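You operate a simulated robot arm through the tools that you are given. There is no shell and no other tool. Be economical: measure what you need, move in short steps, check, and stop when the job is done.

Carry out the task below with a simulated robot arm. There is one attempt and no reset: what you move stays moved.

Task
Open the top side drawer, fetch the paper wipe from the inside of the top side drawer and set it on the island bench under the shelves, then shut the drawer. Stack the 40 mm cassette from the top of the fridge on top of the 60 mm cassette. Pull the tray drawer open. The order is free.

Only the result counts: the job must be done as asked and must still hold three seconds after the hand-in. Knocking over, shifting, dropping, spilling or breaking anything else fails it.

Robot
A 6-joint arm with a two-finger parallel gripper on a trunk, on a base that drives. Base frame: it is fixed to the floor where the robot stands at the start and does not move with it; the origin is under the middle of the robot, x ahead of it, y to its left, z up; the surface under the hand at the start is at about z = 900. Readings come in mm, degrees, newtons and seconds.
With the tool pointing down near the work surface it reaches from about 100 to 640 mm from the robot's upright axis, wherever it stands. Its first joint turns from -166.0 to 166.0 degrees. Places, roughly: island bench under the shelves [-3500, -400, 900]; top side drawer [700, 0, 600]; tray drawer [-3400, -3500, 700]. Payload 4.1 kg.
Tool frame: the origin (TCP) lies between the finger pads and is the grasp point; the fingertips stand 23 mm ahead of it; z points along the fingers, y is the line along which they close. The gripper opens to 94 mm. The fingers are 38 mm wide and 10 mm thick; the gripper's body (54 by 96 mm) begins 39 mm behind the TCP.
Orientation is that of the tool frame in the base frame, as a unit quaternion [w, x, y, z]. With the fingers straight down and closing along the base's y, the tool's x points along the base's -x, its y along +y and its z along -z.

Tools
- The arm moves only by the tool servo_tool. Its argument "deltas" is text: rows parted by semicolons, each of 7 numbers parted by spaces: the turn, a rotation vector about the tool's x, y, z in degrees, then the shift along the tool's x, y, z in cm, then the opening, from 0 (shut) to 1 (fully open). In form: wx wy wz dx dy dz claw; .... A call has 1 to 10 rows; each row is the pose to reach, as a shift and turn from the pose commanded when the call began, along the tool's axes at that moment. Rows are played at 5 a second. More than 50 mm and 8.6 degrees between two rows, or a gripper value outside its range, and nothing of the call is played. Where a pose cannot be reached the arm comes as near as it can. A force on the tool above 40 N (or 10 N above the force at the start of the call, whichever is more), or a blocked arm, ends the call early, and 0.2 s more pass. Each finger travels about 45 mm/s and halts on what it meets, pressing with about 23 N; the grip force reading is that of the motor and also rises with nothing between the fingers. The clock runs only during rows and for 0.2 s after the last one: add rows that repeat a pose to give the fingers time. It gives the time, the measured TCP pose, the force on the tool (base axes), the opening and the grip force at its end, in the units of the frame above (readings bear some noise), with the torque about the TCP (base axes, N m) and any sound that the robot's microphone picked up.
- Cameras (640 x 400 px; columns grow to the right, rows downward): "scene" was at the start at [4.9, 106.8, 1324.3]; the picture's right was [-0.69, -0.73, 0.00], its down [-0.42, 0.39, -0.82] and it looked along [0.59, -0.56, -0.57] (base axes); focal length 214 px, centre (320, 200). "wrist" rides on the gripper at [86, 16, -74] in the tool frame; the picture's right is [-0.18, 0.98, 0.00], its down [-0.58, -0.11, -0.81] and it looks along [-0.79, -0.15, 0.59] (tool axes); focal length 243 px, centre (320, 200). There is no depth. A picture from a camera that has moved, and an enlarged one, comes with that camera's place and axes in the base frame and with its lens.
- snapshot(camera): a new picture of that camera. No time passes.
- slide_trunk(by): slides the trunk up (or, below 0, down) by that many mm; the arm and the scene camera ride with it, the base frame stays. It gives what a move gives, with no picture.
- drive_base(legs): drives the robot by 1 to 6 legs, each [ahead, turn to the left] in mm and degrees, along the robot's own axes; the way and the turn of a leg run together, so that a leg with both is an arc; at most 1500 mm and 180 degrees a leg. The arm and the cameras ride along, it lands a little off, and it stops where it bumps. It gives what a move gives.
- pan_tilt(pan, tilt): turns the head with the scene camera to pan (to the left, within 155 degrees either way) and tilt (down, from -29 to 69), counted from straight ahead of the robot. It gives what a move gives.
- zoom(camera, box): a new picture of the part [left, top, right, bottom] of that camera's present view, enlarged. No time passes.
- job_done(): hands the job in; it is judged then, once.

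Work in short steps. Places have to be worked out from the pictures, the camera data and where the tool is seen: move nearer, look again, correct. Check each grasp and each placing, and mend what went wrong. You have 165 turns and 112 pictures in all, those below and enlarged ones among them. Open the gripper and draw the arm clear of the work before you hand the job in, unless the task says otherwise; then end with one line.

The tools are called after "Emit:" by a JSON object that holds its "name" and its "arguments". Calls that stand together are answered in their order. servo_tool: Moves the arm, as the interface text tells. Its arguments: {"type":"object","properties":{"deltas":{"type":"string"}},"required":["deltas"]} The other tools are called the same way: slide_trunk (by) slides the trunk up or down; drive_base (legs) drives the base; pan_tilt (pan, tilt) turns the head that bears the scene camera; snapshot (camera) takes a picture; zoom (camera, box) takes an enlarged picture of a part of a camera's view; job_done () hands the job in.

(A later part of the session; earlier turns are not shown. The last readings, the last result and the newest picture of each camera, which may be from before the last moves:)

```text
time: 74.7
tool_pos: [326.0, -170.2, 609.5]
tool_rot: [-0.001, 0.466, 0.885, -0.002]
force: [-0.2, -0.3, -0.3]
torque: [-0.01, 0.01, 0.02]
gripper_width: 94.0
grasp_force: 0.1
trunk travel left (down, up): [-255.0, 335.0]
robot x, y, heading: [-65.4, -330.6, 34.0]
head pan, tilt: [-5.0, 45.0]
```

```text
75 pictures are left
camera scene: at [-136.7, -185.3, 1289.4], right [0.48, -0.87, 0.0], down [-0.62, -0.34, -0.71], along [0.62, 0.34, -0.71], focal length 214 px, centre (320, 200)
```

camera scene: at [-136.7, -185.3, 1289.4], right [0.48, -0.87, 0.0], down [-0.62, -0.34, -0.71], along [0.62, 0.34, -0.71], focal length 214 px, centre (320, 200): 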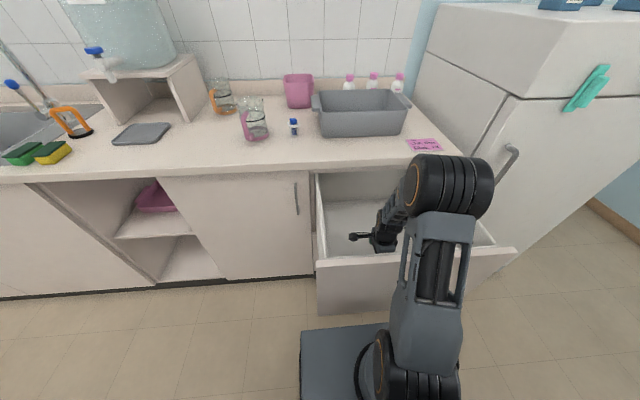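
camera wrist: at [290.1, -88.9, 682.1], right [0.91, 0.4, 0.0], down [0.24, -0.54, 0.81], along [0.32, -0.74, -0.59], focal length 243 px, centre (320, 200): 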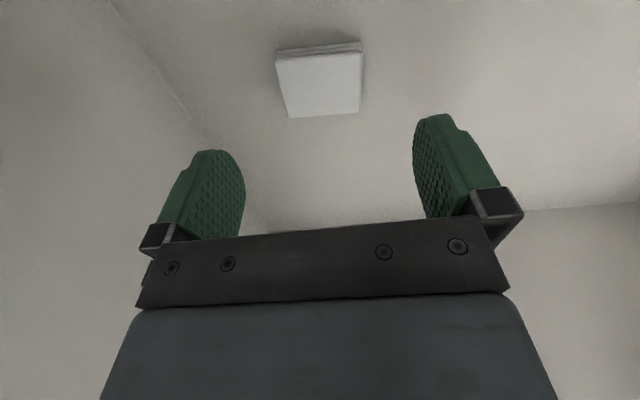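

Wipe is centred; top z≈523. I descend 70 mm to TCP z≈539, so tips reach just above the drawer floor.

Emit:
{"name": "servo_tool", "arguments": {"deltas": "0 0 0 0 0.1 3 1;0 0 0 0 0.1 5.5 1;0 0 0 0 0.1 6.5 1;0 0 0 0 0.1 7 1;0 0 0 0 0.1 7 1"}}

Emit:
{"name": "snapshot", "arguments": {"camera": "wrist"}}

```text
time: 75.8
tool_pos: [327.0, -168.7, 539.1]
tool_rot: [-0.002, 0.466, 0.885, -0.002]
force: [-0.7, -0.2, 0.2]
torque: [0.02, -0.03, -0.01]
gripper_width: 94.0
grasp_force: 0.0
trunk travel left (down, up): [-255.0, 335.0]
robot x, y, heading: [-65.7, -324.9, 34.0]
head pan, tilt: [-5.0, 45.0]
```

```text
74 pictures are left
camera wrist: at [291.6, -88.2, 613.3], right [0.91, 0.4, 0.0], down [0.24, -0.54, 0.81], along [0.32, -0.74, -0.59], focal length 243 px, centre (320, 200)
```

wrist: 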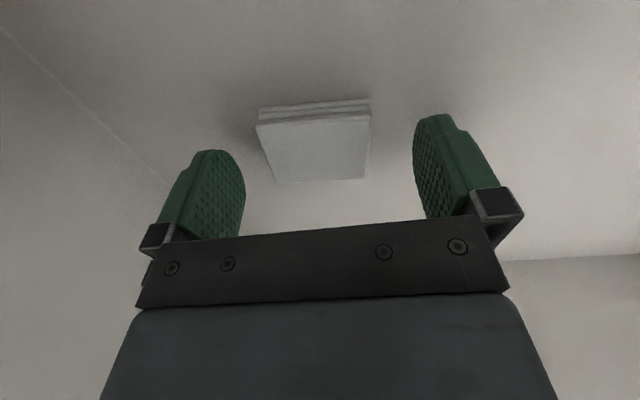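

The wipe's top is level with the fingertips (z≈516). I go 9 mm lower and close.

Emit:
{"name": "servo_tool", "arguments": {"deltas": "0 0 0 0 0 0.5 1;0 0 0 0 0 0.9 1;0 0 0 0 0 0.9 1;0 0 0 0 0 0.9 0.4;0 0 0 0 0 0.9 0.4;0 0 0 0 0 0.9 0.4;0 0 0 0 0 0.9 0.4"}}

Emit:
{"name": "snapshot", "arguments": {"camera": "wrist"}}

```text
time: 77.5
tool_pos: [327.7, -169.6, 530.2]
tool_rot: [-0.002, 0.467, 0.884, -0.003]
force: [-0.1, -0.2, 0.5]
torque: [0.02, 0.03, -0.01]
gripper_width: 58.0
grasp_force: 23.3
trunk travel left (down, up): [-255.0, 335.0]
robot x, y, heading: [-65.2, -327.8, 33.8]
head pan, tilt: [-5.0, 45.0]
```

```text
73 pictures are left
camera wrist: at [291.7, -88.3, 604.2], right [0.91, 0.4, -0.01], down [0.24, -0.54, 0.81], along [0.32, -0.74, -0.59], focal length 243 px, centre (320, 200)
```

wrist: 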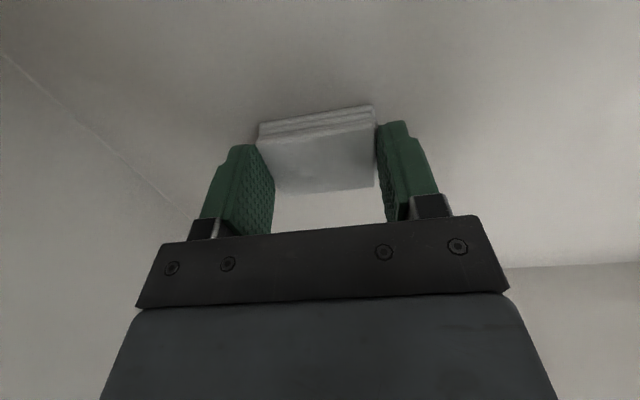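

Gripped at 58 mm. I lift 60 mm and check it's held.

Emit:
{"name": "servo_tool", "arguments": {"deltas": "0 0 0 0 0 -1 0.4;0 0 0 0 0 -3 0.4;0 0 0 0 0 -6 0.4;0 0 0 0 0 -6 0.4"}}

Emit:
{"name": "snapshot", "arguments": {"camera": "wrist"}}

```text
time: 78.5
tool_pos: [327.9, -169.9, 590.8]
tool_rot: [-0.001, 0.466, 0.885, -0.002]
force: [-0.2, -0.1, -0.1]
torque: [-0.02, 0.0, 0.01]
gripper_width: 57.7
grasp_force: 22.9
trunk travel left (down, up): [-255.0, 335.0]
robot x, y, heading: [-66.4, -332.3, 34.0]
head pan, tilt: [-5.0, 45.0]
```

```text
72 pictures are left
camera wrist: at [292.1, -88.5, 664.8], right [0.91, 0.4, -0.01], down [0.24, -0.54, 0.81], along [0.32, -0.74, -0.59], focal length 243 px, centre (320, 200)
```

wrist: 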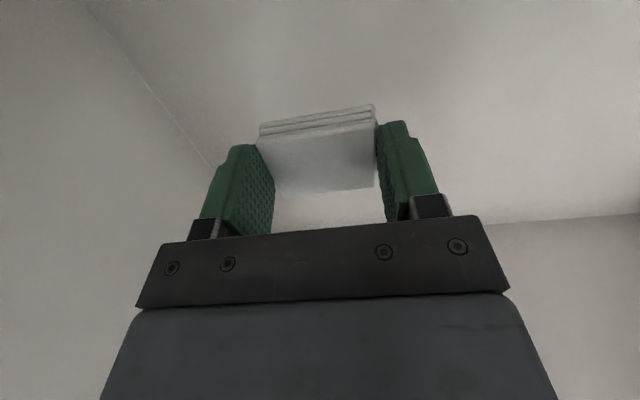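

The wipe is held securely. I lift it out to z≈890, back the base 300 mm out of the drawer area, then look toward the left for the route.

Emit:
{"name": "servo_tool", "arguments": {"deltas": "0 0 0 0 0 -4 0.4;0 0 0 0 0 -8 0.4;0 0 0 0 0 -12 0.4;0 0 0 0 0 -16 0.4;0 0 0 0 0 -20 0.4;0 0 0 0 0 -24 0.4;0 0 0 0 0 -28 0.4;0 0 0 0 0 -32 0.4;0 0 0 0 0 -35 0.4;0 0 0 0 0 -35 0.4"}}

Emit:
{"name": "drive_base", "arguments": {"legs": [[-330, 0]]}}

Emit:
{"name": "pan_tilt", "arguments": {"pan": 80, "tilt": 20}}

Emit:
{"name": "snapshot", "arguments": {"camera": "scene"}}

Emit:
{"name": "pan_tilt", "arguments": {"pan": 150, "tilt": 20}}

Emit:
{"name": "snapshot", "arguments": {"camera": "scene"}}

```text
time: 80.7
tool_pos: [328.8, -168.2, 941.7]
tool_rot: [-0.002, 0.466, 0.885, -0.002]
force: [-0.2, 0.1, 0.6]
torque: [-0.02, 0.01, -0.01]
gripper_width: 57.7
grasp_force: 23.0
trunk travel left (down, up): [-255.0, 335.0]
robot x, y, heading: [-61.0, -326.9, 34.1]
head pan, tilt: [-5.0, 45.0]
```

```text
time: 82.8
tool_pos: [50.3, -355.8, 941.1]
tool_rot: [-0.001, 0.465, 0.885, -0.002]
force: [1.2, -0.2, 1.0]
torque: [0.0, 0.01, -0.02]
gripper_width: 57.6
grasp_force: 22.9
trunk travel left (down, up): [-255.0, 335.0]
robot x, y, heading: [-343.8, -518.0, 34.3]
head pan, tilt: [-5.0, 45.0]
```

```text
time: 84.4
tool_pos: [50.1, -356.0, 942.1]
tool_rot: [-0.002, 0.466, 0.885, -0.003]
force: [-0.3, -1.0, -0.2]
torque: [-0.02, 0.01, -0.01]
gripper_width: 57.7
grasp_force: 22.7
trunk travel left (down, up): [-255.0, 335.0]
robot x, y, heading: [-340.9, -518.7, 34.0]
head pan, tilt: [80.0, 20.0]
```

```text
71 pictures are left
camera scene: at [-523.1, -327.2, 1328.0], right [0.91, 0.41, 0.0], down [0.14, -0.31, -0.94], along [-0.38, 0.86, -0.34], focal length 214 px, centre (320, 200)
```

scene: 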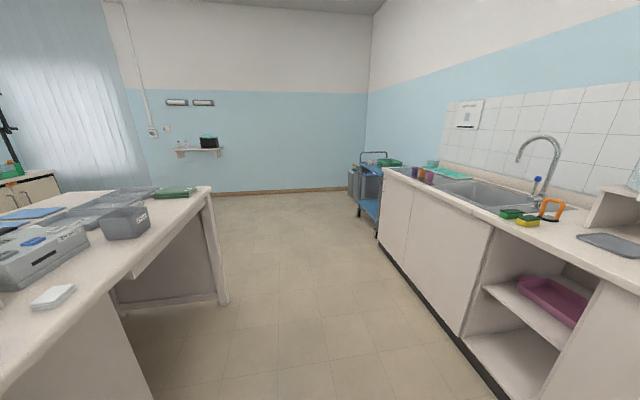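

```text
time: 85.8
tool_pos: [51.4, -356.0, 940.9]
tool_rot: [-0.001, 0.466, 0.885, -0.002]
force: [0.0, -0.4, -0.5]
torque: [0.01, 0.0, -0.01]
gripper_width: 57.6
grasp_force: 23.1
trunk travel left (down, up): [-255.0, 335.0]
robot x, y, heading: [-344.7, -514.4, 34.0]
head pan, tilt: [150.0, 20.0]
```

```text
70 pictures are left
camera scene: at [-578.0, -418.8, 1328.0], right [-0.07, 1.0, 0.0], down [0.34, 0.02, -0.94], along [-0.94, -0.07, -0.34], focal length 214 px, centre (320, 200)
```

scene: 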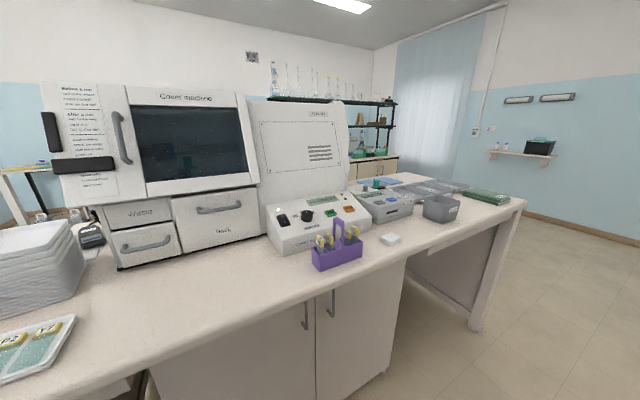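

The aisle to the left is clear and the desk's right end is at about v≈1480 in room-aligned coordinates. I drive along the aisle, round the desk's end, and look at the shelved island.

Emit:
{"name": "drive_base", "arguments": {"legs": [[0, 90], [1200, 0], [1200, 0], [0, 90], [700, 0]]}}

Emit:
{"name": "pan_tilt", "arguments": {"pan": 0, "tilt": 20}}

Emit:
{"name": "snapshot", "arguments": {"camera": "scene"}}

```text
time: 108.8
tool_pos: [-2653.9, 1042.3, 941.2]
tool_rot: [-0.003, 0.869, -0.495, 0.001]
force: [0.3, -0.4, -0.8]
torque: [0.0, 0.02, 0.03]
gripper_width: 57.9
grasp_force: 22.9
trunk travel left (down, up): [-255.0, 335.0]
robot x, y, heading: [-2250.1, 1177.4, -149.9]
head pan, tilt: [150.0, 20.0]
```

```text
time: 111.1
tool_pos: [-2654.1, 1041.3, 940.6]
tool_rot: [-0.003, 0.868, -0.496, 0.001]
force: [0.0, -0.1, -0.9]
torque: [-0.02, 0.02, 0.03]
gripper_width: 57.7
grasp_force: 22.4
trunk travel left (down, up): [-255.0, 335.0]
robot x, y, heading: [-2247.3, 1174.8, -149.6]
head pan, tilt: [0.0, 20.0]
```

```text
69 pictures are left
camera scene: at [-2193.8, 1016.8, 1328.0], right [-0.5, 0.86, 0.0], down [0.3, 0.17, -0.94], along [-0.81, -0.47, -0.34], focal length 214 px, centre (320, 200)
```

scene: 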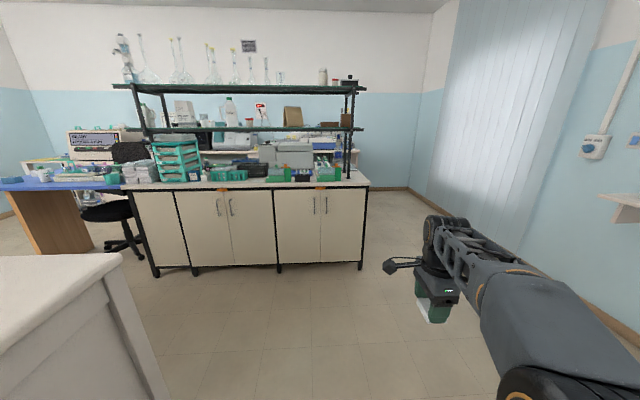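

The shelved island is straight ahead, facing me. I zoom on its top to find free space.

Emit:
{"name": "zoom", "arguments": {"camera": "scene", "box": [100, 120, 380, 280]}}

```text
2.29 times, centred on (240, 200) of scene
camera zoom: at [-2193.8, 1016.8, 1328.0], right [-0.5, 0.86, 0.0], down [0.3, 0.17, -0.94], along [-0.81, -0.47, -0.34], focal length 490 px, centre (503, 200)
```

zoom: 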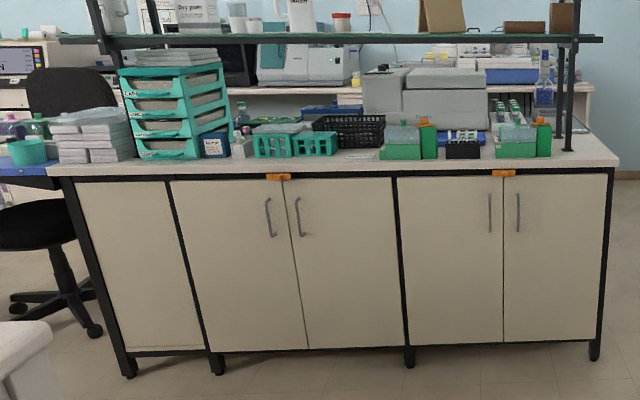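

The bench front edge is at u≈-2715 (room frame), with a free strip along its front. I square up and drive 780 mm closer, then look down at it.

Emit:
{"name": "drive_base", "arguments": {"legs": [[0, 3.9], [780, 0]]}}

Emit:
{"name": "pan_tilt", "arguments": {"pan": 0, "tilt": 30}}

Emit:
{"name": "snapshot", "arguments": {"camera": "scene"}}

Emit:
{"name": "snapshot", "arguments": {"camera": "wrist"}}

```text
time: 115.8
tool_pos: [-3294.1, 583.7, 942.2]
tool_rot: [-0.002, 0.883, -0.469, 0.001]
force: [0.5, -0.1, 0.1]
torque: [0.0, 0.02, -0.01]
gripper_width: 57.5
grasp_force: 22.8
trunk travel left (down, up): [-255.0, 335.0]
robot x, y, heading: [-2896.9, 741.5, -146.2]
head pan, tilt: [0.0, 20.0]
```

```text
time: 116.5
tool_pos: [-3293.9, 582.2, 942.0]
tool_rot: [-0.003, 0.883, -0.47, 0.001]
force: [0.4, -0.3, 0.5]
torque: [-0.02, 0.02, 0.0]
gripper_width: 57.7
grasp_force: 23.2
trunk travel left (down, up): [-255.0, 335.0]
robot x, y, heading: [-2898.1, 741.0, -146.3]
head pan, tilt: [0.0, 30.0]
```

```text
67 pictures are left
camera scene: at [-2831.0, 586.9, 1312.0], right [-0.55, 0.83, 0.0], down [0.42, 0.28, -0.87], along [-0.72, -0.48, -0.5], focal length 214 px, centre (320, 200)
```

scene: 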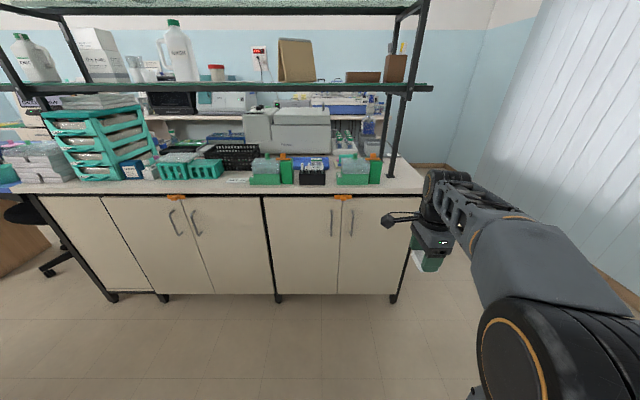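

```text
66 pictures are left
camera wrist: at [-3260.1, 502.2, 1015.2], right [-0.92, -0.4, 0.0], down [-0.24, 0.54, 0.81], along [-0.32, 0.74, -0.59], focal length 243 px, centre (320, 200)
```

wrist: 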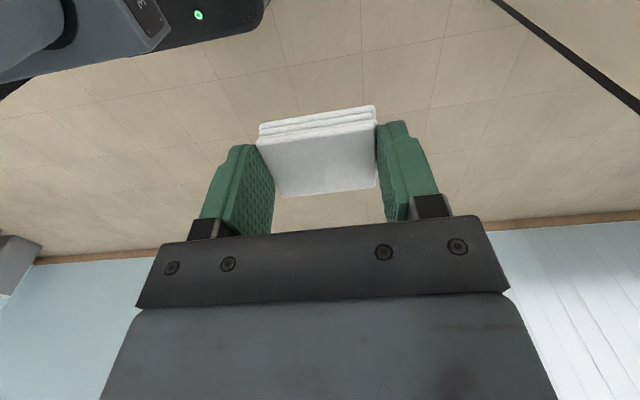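

The right end, between the green rack and the bench corner, looks free. I zoom there to verify.

Emit:
{"name": "zoom", "arguments": {"camera": "scene", "box": [215, 130, 435, 210]}}

```text
2.91 times, centred on (325, 170) of scene
camera zoom: at [-2831.0, 586.9, 1312.0], right [-0.55, 0.83, 0.0], down [0.42, 0.28, -0.87], along [-0.72, -0.48, -0.5], focal length 624 px, centre (306, 287)
```

zoom: 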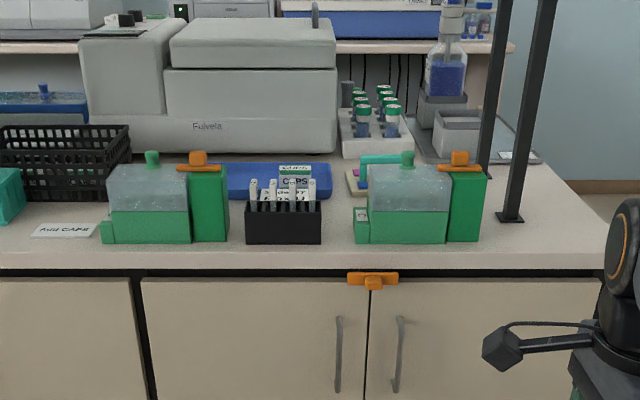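

The 170 mm wide spot between the green rack and the bench end is free. I raise 80 mm, and shift the base ~136 mm right and 330 mm forward.

Emit:
{"name": "slide_trunk", "arguments": {"by": 80}}

Emit:
{"name": "drive_base", "arguments": {"legs": [[0, -22.4], [357, 0], [0, 22.4]]}}

Emit:
{"name": "snapshot", "arguments": {"camera": "scene"}}

```text
time: 117.6
tool_pos: [-3293.9, 582.4, 1021.1]
tool_rot: [-0.002, 0.883, -0.469, 0.002]
force: [-0.3, -0.1, 0.5]
torque: [-0.04, 0.02, 0.02]
gripper_width: 57.8
grasp_force: 23.2
trunk travel left (down, up): [-335.0, 255.0]
robot x, y, heading: [-2897.1, 740.3, -146.3]
head pan, tilt: [0.0, 30.0]
```

```text
time: 122.3
tool_pos: [-3646.1, 516.4, 1020.2]
tool_rot: [-0.002, 0.882, -0.471, 0.001]
force: [-0.2, 0.3, -0.2]
torque: [0.03, 0.01, 0.0]
gripper_width: 57.8
grasp_force: 23.3
trunk travel left (down, up): [-335.0, 255.0]
robot x, y, heading: [-3250.3, 676.6, -146.8]
head pan, tilt: [0.0, 30.0]
```

```text
64 pictures are left
camera scene: at [-3184.2, 517.7, 1392.0], right [-0.55, 0.84, 0.0], down [0.42, 0.27, -0.87], along [-0.72, -0.47, -0.5], focal length 214 px, centre (320, 200)
```

scene: 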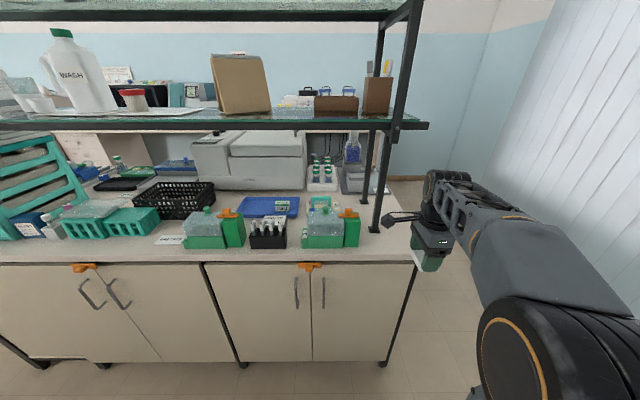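

Refined: bench top z≈865–880, front edge u≈-2850, pole 160 mm behind it. I drive 130 mm forward and move the arm the last 50 mm, then look from the wrist.

Emit:
{"name": "drive_base", "arguments": {"legs": [[130, 1]]}}

Emit:
{"name": "servo_tool", "arguments": {"deltas": "0 0 0 0.5 3 0 0.4;0 0 0 1 5 0 0.4;0 0 0 1 5 0 0.4"}}

Emit:
{"name": "snapshot", "arguments": {"camera": "wrist"}}

Emit:
{"name": "snapshot", "arguments": {"camera": "scene"}}

```text
time: 123.6
tool_pos: [-3755.7, 437.2, 1021.2]
tool_rot: [-0.002, 0.885, -0.466, 0.0]
force: [0.1, -0.8, -0.2]
torque: [-0.01, 0.02, 0.01]
gripper_width: 57.5
grasp_force: 23.1
trunk travel left (down, up): [-335.0, 255.0]
robot x, y, heading: [-3358.0, 601.4, -145.9]
head pan, tilt: [0.0, 30.0]
```

```text
time: 124.4
tool_pos: [-3791.2, 400.5, 1021.6]
tool_rot: [-0.002, 0.885, -0.466, 0.001]
force: [0.9, 0.9, -0.7]
torque: [0.02, -0.01, 0.01]
gripper_width: 57.7
grasp_force: 23.1
trunk travel left (down, up): [-335.0, 255.0]
robot x, y, heading: [-3356.1, 599.3, -145.9]
head pan, tilt: [0.0, 30.0]
```

```text
63 pictures are left
camera wrist: at [-3756.4, 320.3, 1095.4], right [-0.91, -0.41, 0.0], down [-0.24, 0.54, 0.81], along [-0.32, 0.74, -0.59], focal length 243 px, centre (320, 200)
```

wrist: 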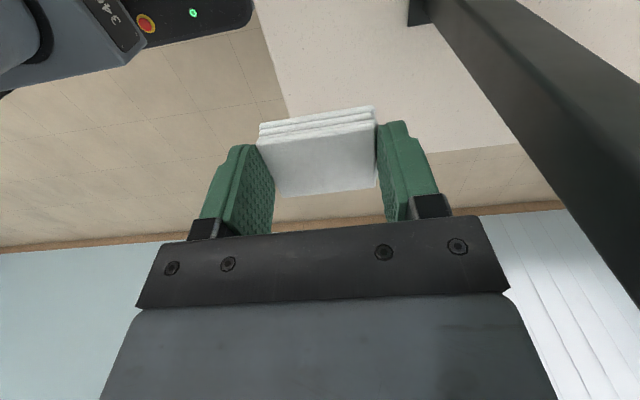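

```text
62 pictures are left
camera scene: at [-3292.3, 445.2, 1392.0], right [-0.56, 0.83, 0.0], down [0.41, 0.28, -0.87], along [-0.72, -0.49, -0.5], focal length 214 px, centre (320, 200)
```

scene: 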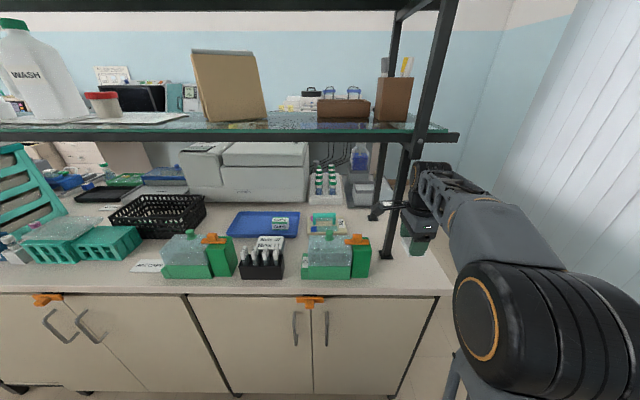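

The spot beneath is clear with ~45 mm to the front edge and ~70 mm to the right end. I descend 100 mm and re-check height.

Emit:
{"name": "servo_tool", "arguments": {"deltas": "0 0 0 0 0.5 3 0.4;0 0 0 0 0.5 6 0.4;0 0 0 0 0.5 9.5 0.4;0 0 0 0 0.5 9.5 0.4"}}

Emit:
{"name": "snapshot", "arguments": {"camera": "wrist"}}

```text
time: 125.4
tool_pos: [-3794.0, 398.3, 926.7]
tool_rot: [-0.001, 0.885, -0.465, 0.001]
force: [-0.2, 1.0, 2.2]
torque: [-0.26, -0.12, 0.01]
gripper_width: 57.6
grasp_force: 23.3
trunk travel left (down, up): [-335.0, 255.0]
robot x, y, heading: [-3360.0, 600.8, -146.0]
head pan, tilt: [0.0, 30.0]
```

```text
61 pictures are left
camera wrist: at [-3759.7, 317.4, 1000.5], right [-0.91, -0.41, 0.0], down [-0.24, 0.54, 0.81], along [-0.32, 0.74, -0.59], focal length 243 px, centre (320, 200)
```

wrist: 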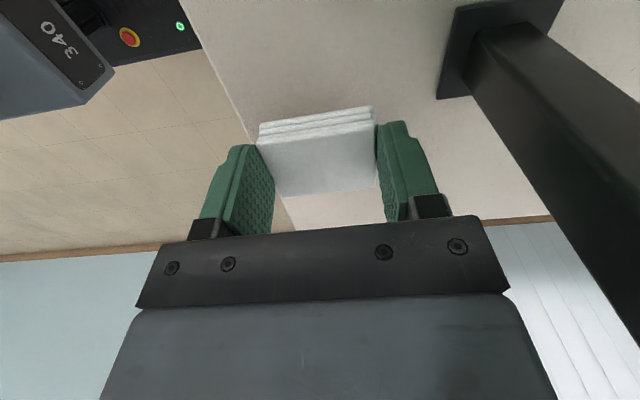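

Slight contact already: bench at z≈900, and the wipe is only ~5 mm from the front edge. I lift 6 mm, shift 15 mm inward and 7 mm right, then set it down.

Emit:
{"name": "servo_tool", "arguments": {"deltas": "0 0 0 0 0 -0.8 0.4;0 0 0 -0.7 0.8 -0.8 0.4;0 0 0 -0.7 1.5 -0.8 0.4;0 0 0 -0.7 1.5 -0.2 0.4;0 0 0 -0.7 1.5 0.1 0.4;0 0 0 -0.7 1.5 0.1 0.4"}}

Emit:
{"name": "snapshot", "arguments": {"camera": "wrist"}}

```text
time: 126.8
tool_pos: [-3810.4, 395.7, 926.6]
tool_rot: [-0.002, 0.885, -0.465, 0.001]
force: [0.1, 0.0, -0.1]
torque: [0.01, 0.0, 0.02]
gripper_width: 57.6
grasp_force: 22.6
trunk travel left (down, up): [-335.0, 255.0]
robot x, y, heading: [-3360.3, 599.0, -145.9]
head pan, tilt: [0.0, 30.0]
```

```text
60 pictures are left
camera wrist: at [-3775.9, 314.8, 999.8], right [-0.91, -0.41, -0.01], down [-0.24, 0.54, 0.81], along [-0.32, 0.74, -0.59], focal length 243 px, centre (320, 200)
```

wrist: 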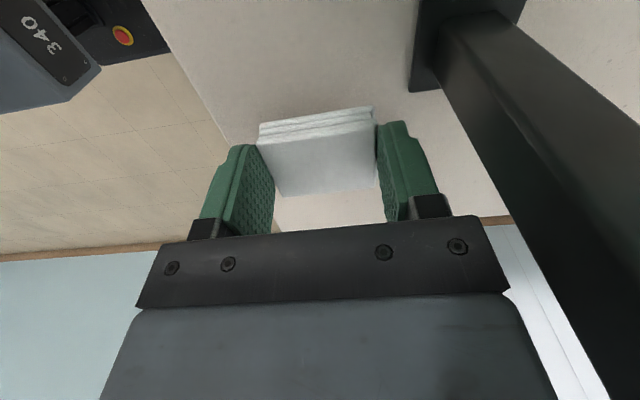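

No contact now, so I lower a few mm more and read the force.

Emit:
{"name": "servo_tool", "arguments": {"deltas": "0 0 0 0 0 0.2 0.4;0 0 0 0 0 0.4 0.4;0 0 0 0 0 0.4 0.4"}}

```text
time: 127.6
tool_pos: [-3810.1, 396.0, 922.1]
tool_rot: [-0.002, 0.885, -0.466, 0.0]
force: [-0.6, -0.1, -0.9]
torque: [-0.04, -0.01, -0.01]
gripper_width: 57.8
grasp_force: 22.3
trunk travel left (down, up): [-335.0, 255.0]
robot x, y, heading: [-3360.5, 599.8, -146.1]
head pan, tilt: [0.0, 30.0]
```

Emit:
{"name": "servo_tool", "arguments": {"deltas": "0 0 0 0 0 0.3 0.4;0 0 0 0 0 0.6 0.4;0 0 0 0 0 0.6 0.4"}}

Emit:
{"name": "snapshot", "arguments": {"camera": "wrist"}}

```text
time: 128.3
tool_pos: [-3812.1, 396.0, 920.9]
tool_rot: [0.004, 0.884, -0.468, -0.001]
force: [-0.9, 2.1, 12.6]
torque: [-1.4, -0.75, 0.02]
gripper_width: 57.6
grasp_force: 23.1
trunk travel left (down, up): [-335.0, 255.0]
robot x, y, heading: [-3359.4, 599.1, -146.0]
head pan, tilt: [0.0, 30.0]
stopped in row 3: the force on the tool passed its limit at 42 N (the readings are from after the stop); the commanded pose is now the measured one
```

```text
59 pictures are left
camera wrist: at [-3777.1, 315.4, 994.6], right [-0.92, -0.4, 0.01], down [-0.23, 0.55, 0.8], along [-0.33, 0.73, -0.59], focal length 243 px, centre (320, 200)
```

wrist: 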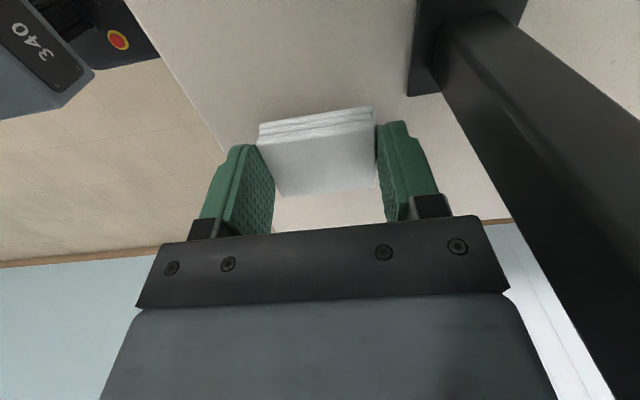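

The torque shows the contact is ~126 mm to the left — the camera housing is pressing on the green rack, not the wipe on the bench. I lift straight up and inspect.

Emit:
{"name": "servo_tool", "arguments": {"deltas": "0 0 0 0 0 -2 0.4;0 0 0 0 0 -4 0.4;0 0 0 0 0 -6 0.4;0 0 0 0 0 -9 0.4"}}

Emit:
{"name": "zoom", "arguments": {"camera": "scene", "box": [220, 180, 460, 320]}}

```text
time: 129.3
tool_pos: [-3811.3, 394.4, 1009.4]
tool_rot: [0.003, 0.884, -0.467, 0.0]
force: [-0.8, -0.3, -0.5]
torque: [0.03, 0.01, 0.0]
gripper_width: 57.6
grasp_force: 23.2
trunk travel left (down, up): [-335.0, 255.0]
robot x, y, heading: [-3363.0, 601.0, -145.9]
head pan, tilt: [0.0, 30.0]
```

```text
2.67 times, centred on (340, 250) of scene
camera zoom: at [-3292.4, 445.2, 1391.9], right [-0.56, 0.83, 0.0], down [0.41, 0.28, -0.87], along [-0.72, -0.48, -0.5], focal length 572 px, centre (267, 67)
```

zoom: 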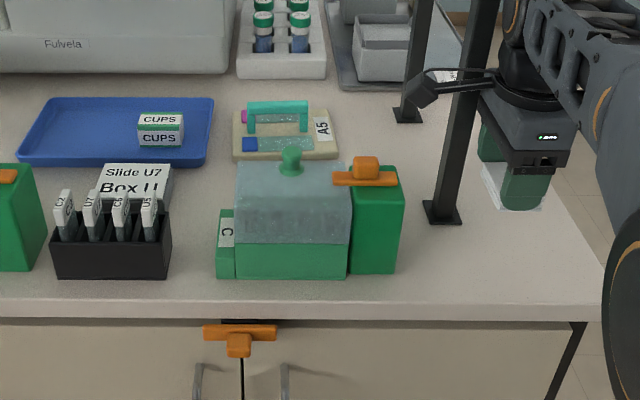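

The rack stands where it was. The bench top is lower than I thought (z≈863). I spin the hand -90° so the camera faces the robot rather than the rack.

Emit:
{"name": "servo_tool", "arguments": {"deltas": "0 0 -8.5 0 0 0 0.4;0 0 -17 0 0 0 0.4;0 0 -25.5 0 0 0 0.4;0 0 -34 0 0 0 0.4;0 0 -42.5 0 0 0 0.4;0 0 -51 0 0 0 0.4;0 0 -59.5 0 0 0 0.4;0 0 -68 0 0 0 0.4;0 0 -76.5 0 0 0 0.4;0 0 -85 0 0 0 0.4"}}

Emit:
{"name": "servo_tool", "arguments": {"deltas": "0 0 -5 0 0 0 0.4;0 0 -5 0 0 4 0.4;0 0 -5 0 0 7 0.4;0 0 -5 0 0 7 0.4"}}

Emit:
{"name": "snapshot", "arguments": {"camera": "wrist"}}

Emit:
{"name": "snapshot", "arguments": {"camera": "scene"}}

```text
time: 131.5
tool_pos: [-3811.9, 395.2, 1008.5]
tool_rot: [0.003, 0.967, 0.255, -0.002]
force: [0.1, 0.3, 0.1]
torque: [-0.01, 0.01, -0.03]
gripper_width: 58.0
grasp_force: 23.0
trunk travel left (down, up): [-335.0, 255.0]
robot x, y, heading: [-3360.9, 595.9, -146.0]
head pan, tilt: [0.0, 30.0]
```

```text
time: 132.5
tool_pos: [-3811.9, 395.0, 940.0]
tool_rot: [0.001, 0.956, 0.295, -0.002]
force: [0.3, 0.9, 0.0]
torque: [0.0, 0.0, 0.0]
gripper_width: 57.8
grasp_force: 22.8
trunk travel left (down, up): [-335.0, 255.0]
robot x, y, heading: [-3361.1, 600.3, -146.1]
head pan, tilt: [0.0, 30.0]
```

```text
57 pictures are left
camera wrist: at [-3732.2, 430.1, 1012.7], right [0.4, -0.92, 0.0], down [-0.54, -0.23, 0.81], along [-0.74, -0.33, -0.59], focal length 243 px, centre (320, 200)
```

wrist: 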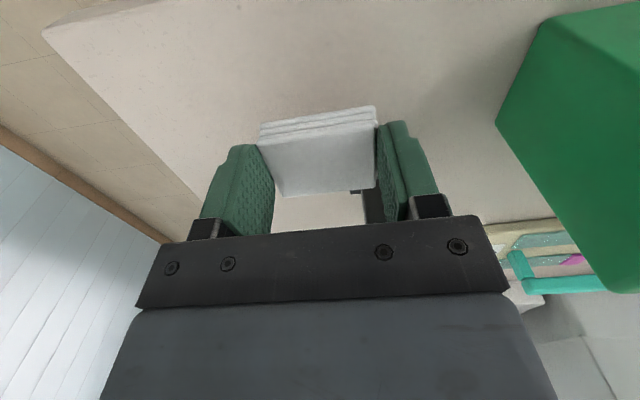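

```text
56 pictures are left
camera scene: at [-3292.4, 445.2, 1392.0], right [-0.56, 0.83, 0.0], down [0.41, 0.28, -0.87], along [-0.72, -0.48, -0.5], focal length 214 px, centre (320, 200)
```

scene: 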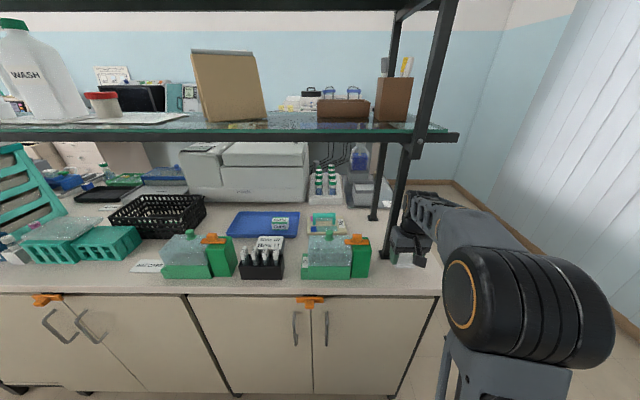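

Clear view: the wipe hangs over free bench, with rack to the left at a safe distance. I descend 38 mm, then by small steps.

Emit:
{"name": "servo_tool", "arguments": {"deltas": "0 0 0 0 0 2 0.4;0 0 0 0 0 3.8 0.4;0 0 0 0 0 3.8 0.4"}}

Emit:
{"name": "servo_tool", "arguments": {"deltas": "0 0 0 0 0 0.3 0.4;0 0 0 0 0 0.6 0.4;0 0 0 0 0 0.6 0.4"}}

Emit:
{"name": "snapshot", "arguments": {"camera": "wrist"}}

```text
time: 133.3
tool_pos: [-3812.6, 393.2, 903.6]
tool_rot: [0.002, 0.956, 0.294, -0.004]
force: [0.0, -1.2, 18.8]
torque: [-0.08, 0.1, 0.0]
gripper_width: 58.0
grasp_force: 23.1
trunk travel left (down, up): [-335.0, 255.0]
robot x, y, heading: [-3362.6, 598.9, -145.9]
head pan, tilt: [0.0, 30.0]
```

```text
time: 133.8
tool_pos: [-3813.0, 393.4, 904.3]
tool_rot: [0.002, 0.955, 0.295, -0.009]
force: [3.0, 1.0, 13.1]
torque: [-0.1, -0.39, 0.08]
gripper_width: 57.9
grasp_force: 22.4
trunk travel left (down, up): [-335.0, 255.0]
robot x, y, heading: [-3360.3, 601.6, -146.0]
head pan, tilt: [0.0, 30.0]
stopped in row 2: the force on the tool passed its limit at 44 N (the readings are from after the stop); the commanded pose is now the measured one
```

```text
55 pictures are left
camera wrist: at [-3732.8, 429.7, 975.7], right [0.4, -0.92, 0.0], down [-0.53, -0.23, 0.82], along [-0.75, -0.33, -0.58], focal length 243 px, centre (320, 200)
```

wrist: 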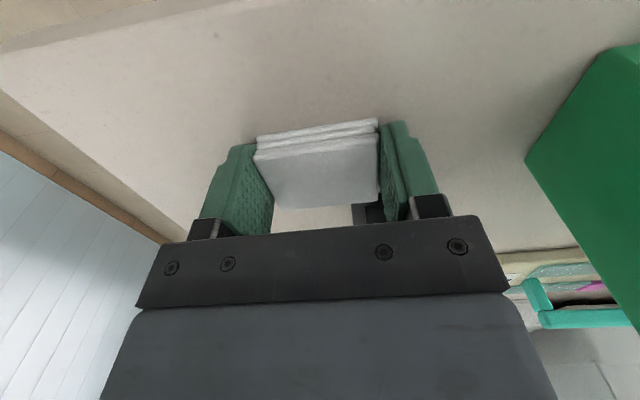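

The wipe is firmly on the bench (contact force central). I open the fingers and lift away.

Emit:
{"name": "servo_tool", "arguments": {"deltas": "0 0 0 0 0 -0.1 0.7;0 0 0 0 0 -0.1 0.85;0 0 0 0 0 -0.1 0.85;0 0 0 0 0 -0.1 0.85;0 0 0 0 0 -3 0.85;0 0 0 0 0 -7 0.85;0 0 0 0 0 -11 0.85;0 0 0 0 0 -11 0.85"}}

Emit:
{"name": "snapshot", "arguments": {"camera": "wrist"}}

Emit:
{"name": "snapshot", "arguments": {"camera": "scene"}}

```text
time: 135.6
tool_pos: [-3813.9, 393.1, 1012.2]
tool_rot: [0.002, 0.956, 0.295, -0.007]
force: [-0.9, 0.0, -1.3]
torque: [-0.01, -0.01, 0.03]
gripper_width: 80.0
grasp_force: 0.1
trunk travel left (down, up): [-335.0, 255.0]
robot x, y, heading: [-3358.5, 598.4, -146.2]
head pan, tilt: [0.0, 30.0]
```

```text
54 pictures are left
camera wrist: at [-3733.7, 430.1, 1084.9], right [0.4, -0.92, 0.0], down [-0.53, -0.23, 0.81], along [-0.74, -0.33, -0.58], focal length 243 px, centre (320, 200)
```

wrist: 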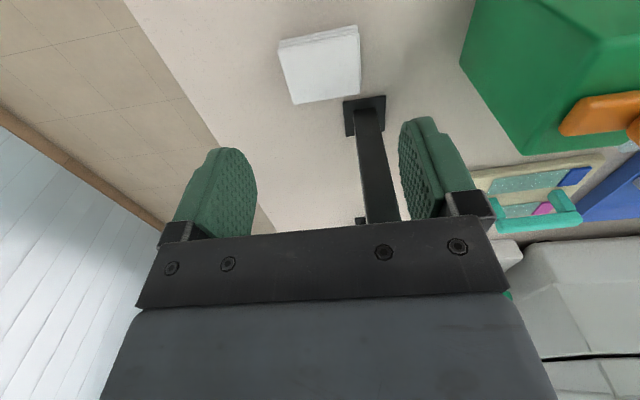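

```text
53 pictures are left
camera scene: at [-3292.3, 445.3, 1392.0], right [-0.56, 0.83, 0.0], down [0.41, 0.28, -0.87], along [-0.72, -0.48, -0.5], focal length 214 px, centre (320, 200)
```

scene: 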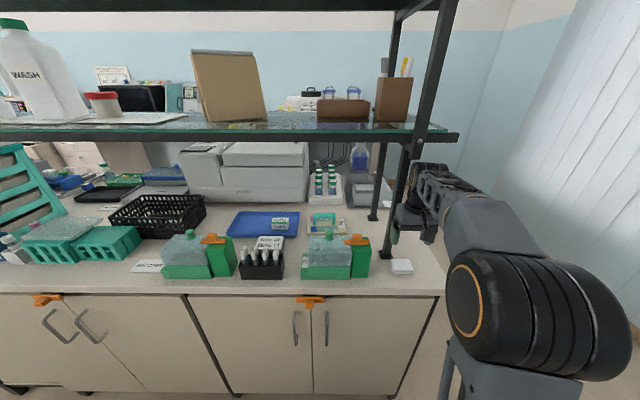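

The wipe lies flat on the bench end; everything else undisturbed. I back off 250 mm and look along the aisle to my left towards the tray drawer.

Emit:
{"name": "drive_base", "arguments": {"legs": [[-250, 0]]}}

Emit:
{"name": "pan_tilt", "arguments": {"pan": 75, "tilt": 15}}

Emit:
{"name": "snapshot", "arguments": {"camera": "scene"}}

```text
time: 137.4
tool_pos: [-3608.1, 533.5, 1012.0]
tool_rot: [0.002, 0.955, 0.295, -0.007]
force: [0.1, -0.2, 0.1]
torque: [0.01, 0.01, -0.01]
gripper_width: 79.7
grasp_force: 0.0
trunk travel left (down, up): [-335.0, 255.0]
robot x, y, heading: [-3156.1, 738.2, -145.6]
head pan, tilt: [0.0, 30.0]
```

```text
time: 138.9
tool_pos: [-3610.0, 532.2, 1012.9]
tool_rot: [0.002, 0.955, 0.295, -0.007]
force: [0.1, -0.1, -0.2]
torque: [0.01, -0.01, -0.04]
gripper_width: 80.1
grasp_force: 0.1
trunk travel left (down, up): [-335.0, 255.0]
robot x, y, heading: [-3155.3, 739.8, -145.9]
head pan, tilt: [75.0, 15.0]
```

```text
52 pictures are left
camera scene: at [-2981.5, 546.4, 1416.2], right [-0.95, -0.33, 0.0], down [-0.08, 0.24, -0.97], along [0.31, -0.91, -0.26], focal length 214 px, centre (320, 200)
```

scene: 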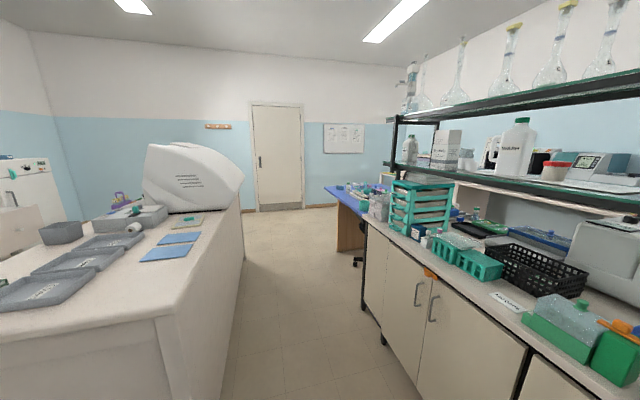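

The aisle between desk and island is clear. I drive into it at its middle (u≈-2385), to about v≈500, then look right.

Emit:
{"name": "drive_base", "arguments": {"legs": [[0, 78], [900, 0], [0, 12], [1000, 0]]}}

Emit:
{"name": "pan_tilt", "arguments": {"pan": -35, "tilt": 15}}

Emit:
{"name": "snapshot", "arguments": {"camera": "scene"}}

```text
time: 152.5
tool_pos: [-2074.9, -1380.8, 1012.3]
tool_rot: [0.006, 0.474, 0.881, -0.004]
force: [0.1, -0.3, 0.5]
torque: [-0.01, -0.03, 0.02]
gripper_width: 79.8
grasp_force: 0.1
trunk travel left (down, up): [-335.0, 255.0]
robot x, y, heading: [-2274.3, -925.4, -56.9]
head pan, tilt: [75.0, 15.0]
```

```text
time: 154.4
tool_pos: [-2073.9, -1380.9, 1011.8]
tool_rot: [0.006, 0.473, 0.881, -0.004]
force: [0.8, -0.2, 0.7]
torque: [0.02, -0.02, -0.01]
gripper_width: 79.8
grasp_force: 0.1
trunk travel left (down, up): [-335.0, 255.0]
robot x, y, heading: [-2272.2, -923.3, -57.0]
head pan, tilt: [-35.0, 15.0]
```

```text
51 pictures are left
camera scene: at [-2167.8, -875.5, 1416.2], right [-1.0, 0.03, 0.0], down [0.01, 0.26, -0.97], along [-0.03, -0.97, -0.26], focal length 214 px, centre (320, 200)
```

scene: 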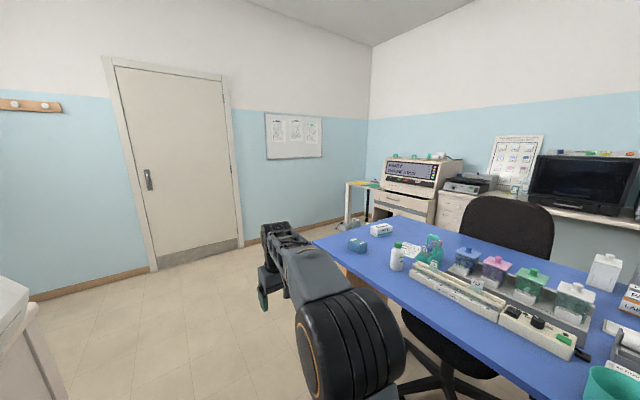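

The tray drawer location projects to the cabinet at pixel (409,200). I zoom there.

Emit:
{"name": "zoom", "arguments": {"camera": "scene", "box": [330, 140, 510, 250]}}

```text
3.56 times, centred on (420, 195) of scene
camera zoom: at [-2167.8, -875.5, 1416.2], right [-1.0, 0.03, 0.0], down [0.01, 0.26, -0.97], along [-0.03, -0.97, -0.26], focal length 763 px, centre (-36, 218)
```

zoom: 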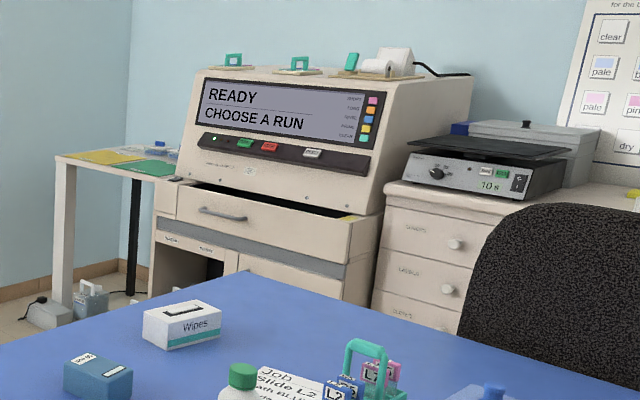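

The tray drawer is the instrument's drawer with a bar handle. I drive down the aisle past the blue desk, turn to face the instrument, and approach to about 1.2 m.

Emit:
{"name": "drive_base", "arguments": {"legs": [[0, 1], [1000, 0], [733, 0], [0, -90], [1000, 0]]}}

Emit:
{"name": "pan_tilt", "arguments": {"pan": 0, "tilt": 25}}

Emit:
{"name": "snapshot", "arguments": {"camera": "scene"}}

```text
time: 172.2
tool_pos: [-2572.5, -3172.3, 1011.8]
tool_rot: [0.002, 0.951, 0.309, -0.006]
force: [-0.1, 0.2, 0.1]
torque: [0.05, 0.0, -0.01]
gripper_width: 80.1
grasp_force: 0.0
trunk travel left (down, up): [-335.0, 255.0]
robot x, y, heading: [-2127.2, -2950.7, -144.4]
head pan, tilt: [-35.0, 15.0]
```

```text
time: 173.2
tool_pos: [-2573.2, -3171.6, 1011.5]
tool_rot: [0.002, 0.951, 0.309, -0.006]
force: [0.8, -0.1, 0.0]
torque: [-0.01, 0.03, 0.0]
gripper_width: 79.9
grasp_force: 0.1
trunk travel left (down, up): [-335.0, 255.0]
robot x, y, heading: [-2125.1, -2954.6, -144.3]
head pan, tilt: [0.0, 25.0]
```

```text
49 pictures are left
camera scene: at [-2053.9, -3105.7, 1400.0], right [-0.58, 0.81, 0.0], down [0.34, 0.25, -0.91], along [-0.74, -0.53, -0.42], focal length 214 px, centre (320, 200)
```

scene: 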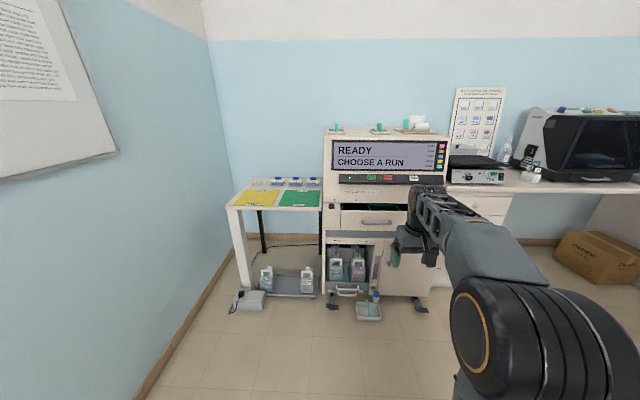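

Handle (horizontal bar) at about u≈-4560, v≈-1100, z≈724. I square up in front with the handle ~90 mm right of my centreline, lower the trunk and tip the hand horizontal.

Emit:
{"name": "drive_base", "arguments": {"legs": [[0, -9], [440, 0], [0, 7.5]]}}

Emit:
{"name": "slide_trunk", "arguments": {"by": -236}}

Emit:
{"name": "servo_tool", "arguments": {"deltas": "0 -8.5 0 -0.7 0 0.5 0.9; 0 -17 0 -1.4 0 1 0.9; 0 -25.5 0 -2.1 0 1.5 0.9; 0 -34 0 -2.8 0 2 0.9; 0 -42.5 0 -3.5 0 2.5 0.9; 0 -51 0 -4.2 0 3 0.9; 0 -59.5 0 -4.9 0 3.5 0.9; 0 -68 0 -5.6 0 4 0.9; 0 -76.5 0 -6.3 0 4.5 0.9; 0 -85 0 -7 0 5 0.9"}}

Emit:
{"name": "servo_tool", "arguments": {"deltas": "0 -5 0 0 0 0 0.9;0 -5 0 0 0 0 0.9"}}

Emit:
{"name": "snapshot", "arguments": {"camera": "scene"}}

Emit:
{"name": "snapshot", "arguments": {"camera": "wrist"}}

```text
time: 177.1
tool_pos: [-2972.2, -3353.2, 1013.0]
tool_rot: [0.002, 0.956, 0.294, -0.006]
force: [0.2, -0.4, 0.2]
torque: [0.01, 0.04, -0.01]
gripper_width: 80.0
grasp_force: 0.0
trunk travel left (down, up): [-335.0, 255.0]
robot x, y, heading: [-2521.5, -3152.9, -146.1]
head pan, tilt: [0.0, 25.0]
```

```text
time: 179.5
tool_pos: [-2971.6, -3352.3, 776.3]
tool_rot: [0.002, 0.956, 0.294, -0.006]
force: [0.5, 1.0, 0.3]
torque: [0.0, 0.02, 0.0]
gripper_width: 79.9
grasp_force: 0.1
trunk travel left (down, up): [-99.0, 491.0]
robot x, y, heading: [-2519.3, -3149.5, -146.0]
head pan, tilt: [0.0, 25.0]
```

```text
time: 181.7
tool_pos: [-3029.6, -3392.7, 725.7]
tool_rot: [0.199, 0.7, 0.214, -0.651]
force: [0.2, -0.2, 0.0]
torque: [0.02, -0.03, 0.01]
gripper_width: 84.8
grasp_force: 0.1
trunk travel left (down, up): [-99.0, 491.0]
robot x, y, heading: [-2515.3, -3148.2, -146.1]
head pan, tilt: [0.0, 25.0]
```

```text
time: 182.3
tool_pos: [-3029.1, -3392.6, 725.8]
tool_rot: [-0.209, -0.67, -0.206, 0.682]
force: [-0.3, 0.1, 0.8]
torque: [0.03, 0.03, 0.01]
gripper_width: 84.6
grasp_force: 0.1
trunk travel left (down, up): [-99.0, 491.0]
robot x, y, heading: [-2518.6, -3148.5, -146.1]
head pan, tilt: [0.0, 25.0]
```

```text
48 pictures are left
camera scene: at [-2450.7, -3304.2, 1164.0], right [-0.56, 0.83, 0.0], down [0.35, 0.24, -0.91], along [-0.75, -0.51, -0.42], focal length 214 px, centre (320, 200)
```

scene: 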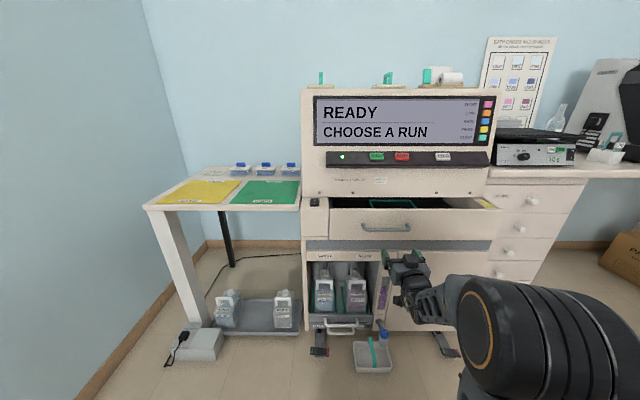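

```text
47 pictures are left
camera wrist: at [-2960.8, -3365.0, 638.4], right [0.55, -0.81, 0.18], down [0.61, 0.55, 0.57], along [-0.56, -0.2, 0.8], focal length 243 px, centre (320, 200)
```

wrist: 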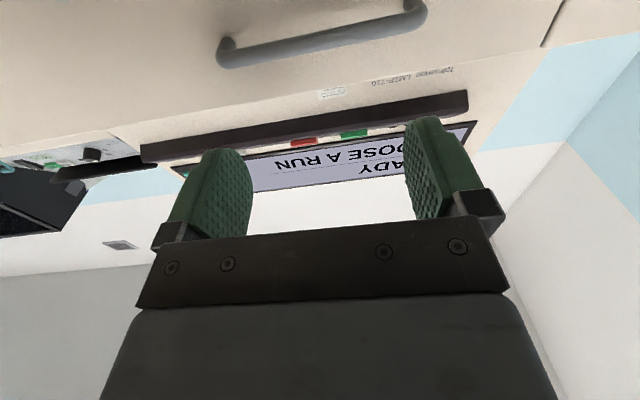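

Both cameras put the handle bar at 166 mm straight ahead of the TCP, z≈724. I spin the hand 90° about its axis so the fingers close vertically on the bar.

Emit:
{"name": "servo_tool", "arguments": {"deltas": "0 0 8.5 0 0 0 0.7;0 0 17 0 0 0 0.7;0 0 25.5 0 0 0 0.7;0 0 34 0 0 0 0.7;0 0 42.5 0 0 0 0.7;0 0 51 0 0 0 0.7;0 0 59.5 0 0 0 0.7;0 0 68 0 0 0 0.7;0 0 76.5 0 0 0 0.7;0 0 85 0 0 0 0.7"}}

Emit:
{"name": "servo_tool", "arguments": {"deltas": "0 0 5 0 0 2 0.7;0 0 5 0 0 6 0.7;0 0 5 0 0 10 0.7;0 0 5 0 0 10 0.7"}}

Emit:
{"name": "snapshot", "arguments": {"camera": "wrist"}}

```text
time: 184.5
tool_pos: [-3030.1, -3392.6, 726.9]
tool_rot: [0.615, 0.634, -0.302, -0.36]
force: [-0.3, -0.4, 0.3]
torque: [0.03, 0.0, 0.01]
gripper_width: 66.0
grasp_force: 0.1
trunk travel left (down, up): [-99.0, 491.0]
robot x, y, heading: [-2516.2, -3145.6, -146.2]
head pan, tilt: [0.0, 25.0]
```

```text
time: 185.5
tool_pos: [-3113.5, -3449.7, 726.4]
tool_rot: [0.629, 0.621, -0.328, -0.334]
force: [0.5, 0.7, 0.0]
torque: [-0.02, -0.01, 0.03]
gripper_width: 65.9
grasp_force: 0.1
trunk travel left (down, up): [-99.0, 491.0]
robot x, y, heading: [-2518.5, -3147.5, -145.9]
head pan, tilt: [0.0, 25.0]
```

```text
46 pictures are left
camera wrist: at [-3003.1, -3477.5, 742.4], right [-0.09, 0.16, 0.98], down [0.34, 0.93, -0.12], along [-0.94, 0.32, -0.14], focal length 243 px, centre (320, 200)
```

wrist: 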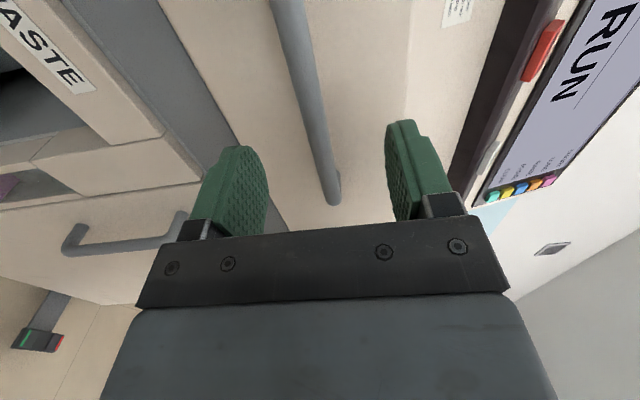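

The bar is between the fingers' plane, ~5 mm below axis. I lower 5 mm, advance 60 mm and look.

Emit:
{"name": "servo_tool", "arguments": {"deltas": "0 0 0 0 -0.5 3 0.7;0 0 0 0 -0.5 6 0.7;0 0 0 0 -0.5 6 0.7"}}

Emit:
{"name": "snapshot", "arguments": {"camera": "wrist"}}

```text
time: 186.3
tool_pos: [-3162.8, -3483.0, 723.2]
tool_rot: [0.629, 0.621, -0.329, -0.332]
force: [0.6, -0.4, 0.5]
torque: [0.01, 0.04, -0.03]
gripper_width: 65.7
grasp_force: 0.1
trunk travel left (down, up): [-99.0, 491.0]
robot x, y, heading: [-2517.0, -3148.6, -146.1]
head pan, tilt: [0.0, 25.0]
```

```text
45 pictures are left
camera wrist: at [-3053.6, -3511.5, 738.1], right [-0.09, 0.16, 0.98], down [0.33, 0.93, -0.12], along [-0.94, 0.32, -0.14], focal length 243 px, centre (320, 200)
```

wrist: 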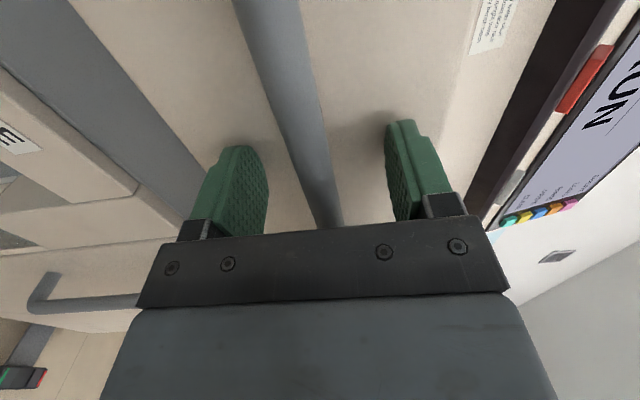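

The bar is centred between the fingers. I close on it.

Emit:
{"name": "servo_tool", "arguments": {"deltas": "0 0 0 0 0 0 0;0 0 0 0 0 0 0;0 0 0 0 0 0 0;0 0 0 0 0 0 0;0 0 0 0 0 0 0;0 0 0 0 0 0 0"}}

Emit:
{"name": "servo_tool", "arguments": {"deltas": "0 0 0 0 0 -1 0;0 0 0 0 0 -2 0;0 0 0 0 0 -3 0;0 0 0 0 0 -4 0;0 0 0 0 0 -5 0;0 0 0 0 0 -5 0"}}

Emit:
{"name": "snapshot", "arguments": {"camera": "scene"}}

```text
time: 187.7
tool_pos: [-3162.9, -3482.7, 725.2]
tool_rot: [0.631, 0.62, -0.327, -0.332]
force: [-0.4, -0.4, 8.9]
torque: [-0.04, -0.1, 0.03]
gripper_width: 13.5
grasp_force: 44.8
trunk travel left (down, up): [-99.0, 491.0]
robot x, y, heading: [-2518.0, -3149.7, -146.3]
head pan, tilt: [0.0, 25.0]
```

```text
time: 189.1
tool_pos: [-3120.8, -3454.2, 724.7]
tool_rot: [0.629, 0.622, -0.326, -0.333]
force: [1.3, -1.2, 13.1]
torque: [-0.09, -0.14, 1.5]
gripper_width: 13.6
grasp_force: 45.3
trunk travel left (down, up): [-99.0, 491.0]
robot x, y, heading: [-2518.9, -3149.5, -145.9]
head pan, tilt: [0.0, 25.0]
```

```text
44 pictures are left
camera scene: at [-2449.7, -3303.9, 1164.0], right [-0.56, 0.83, 0.0], down [0.35, 0.24, -0.91], along [-0.75, -0.51, -0.42], focal length 214 px, centre (320, 200)
```

scene: 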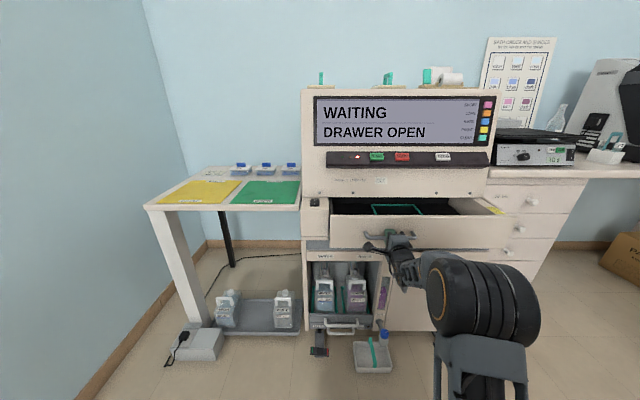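

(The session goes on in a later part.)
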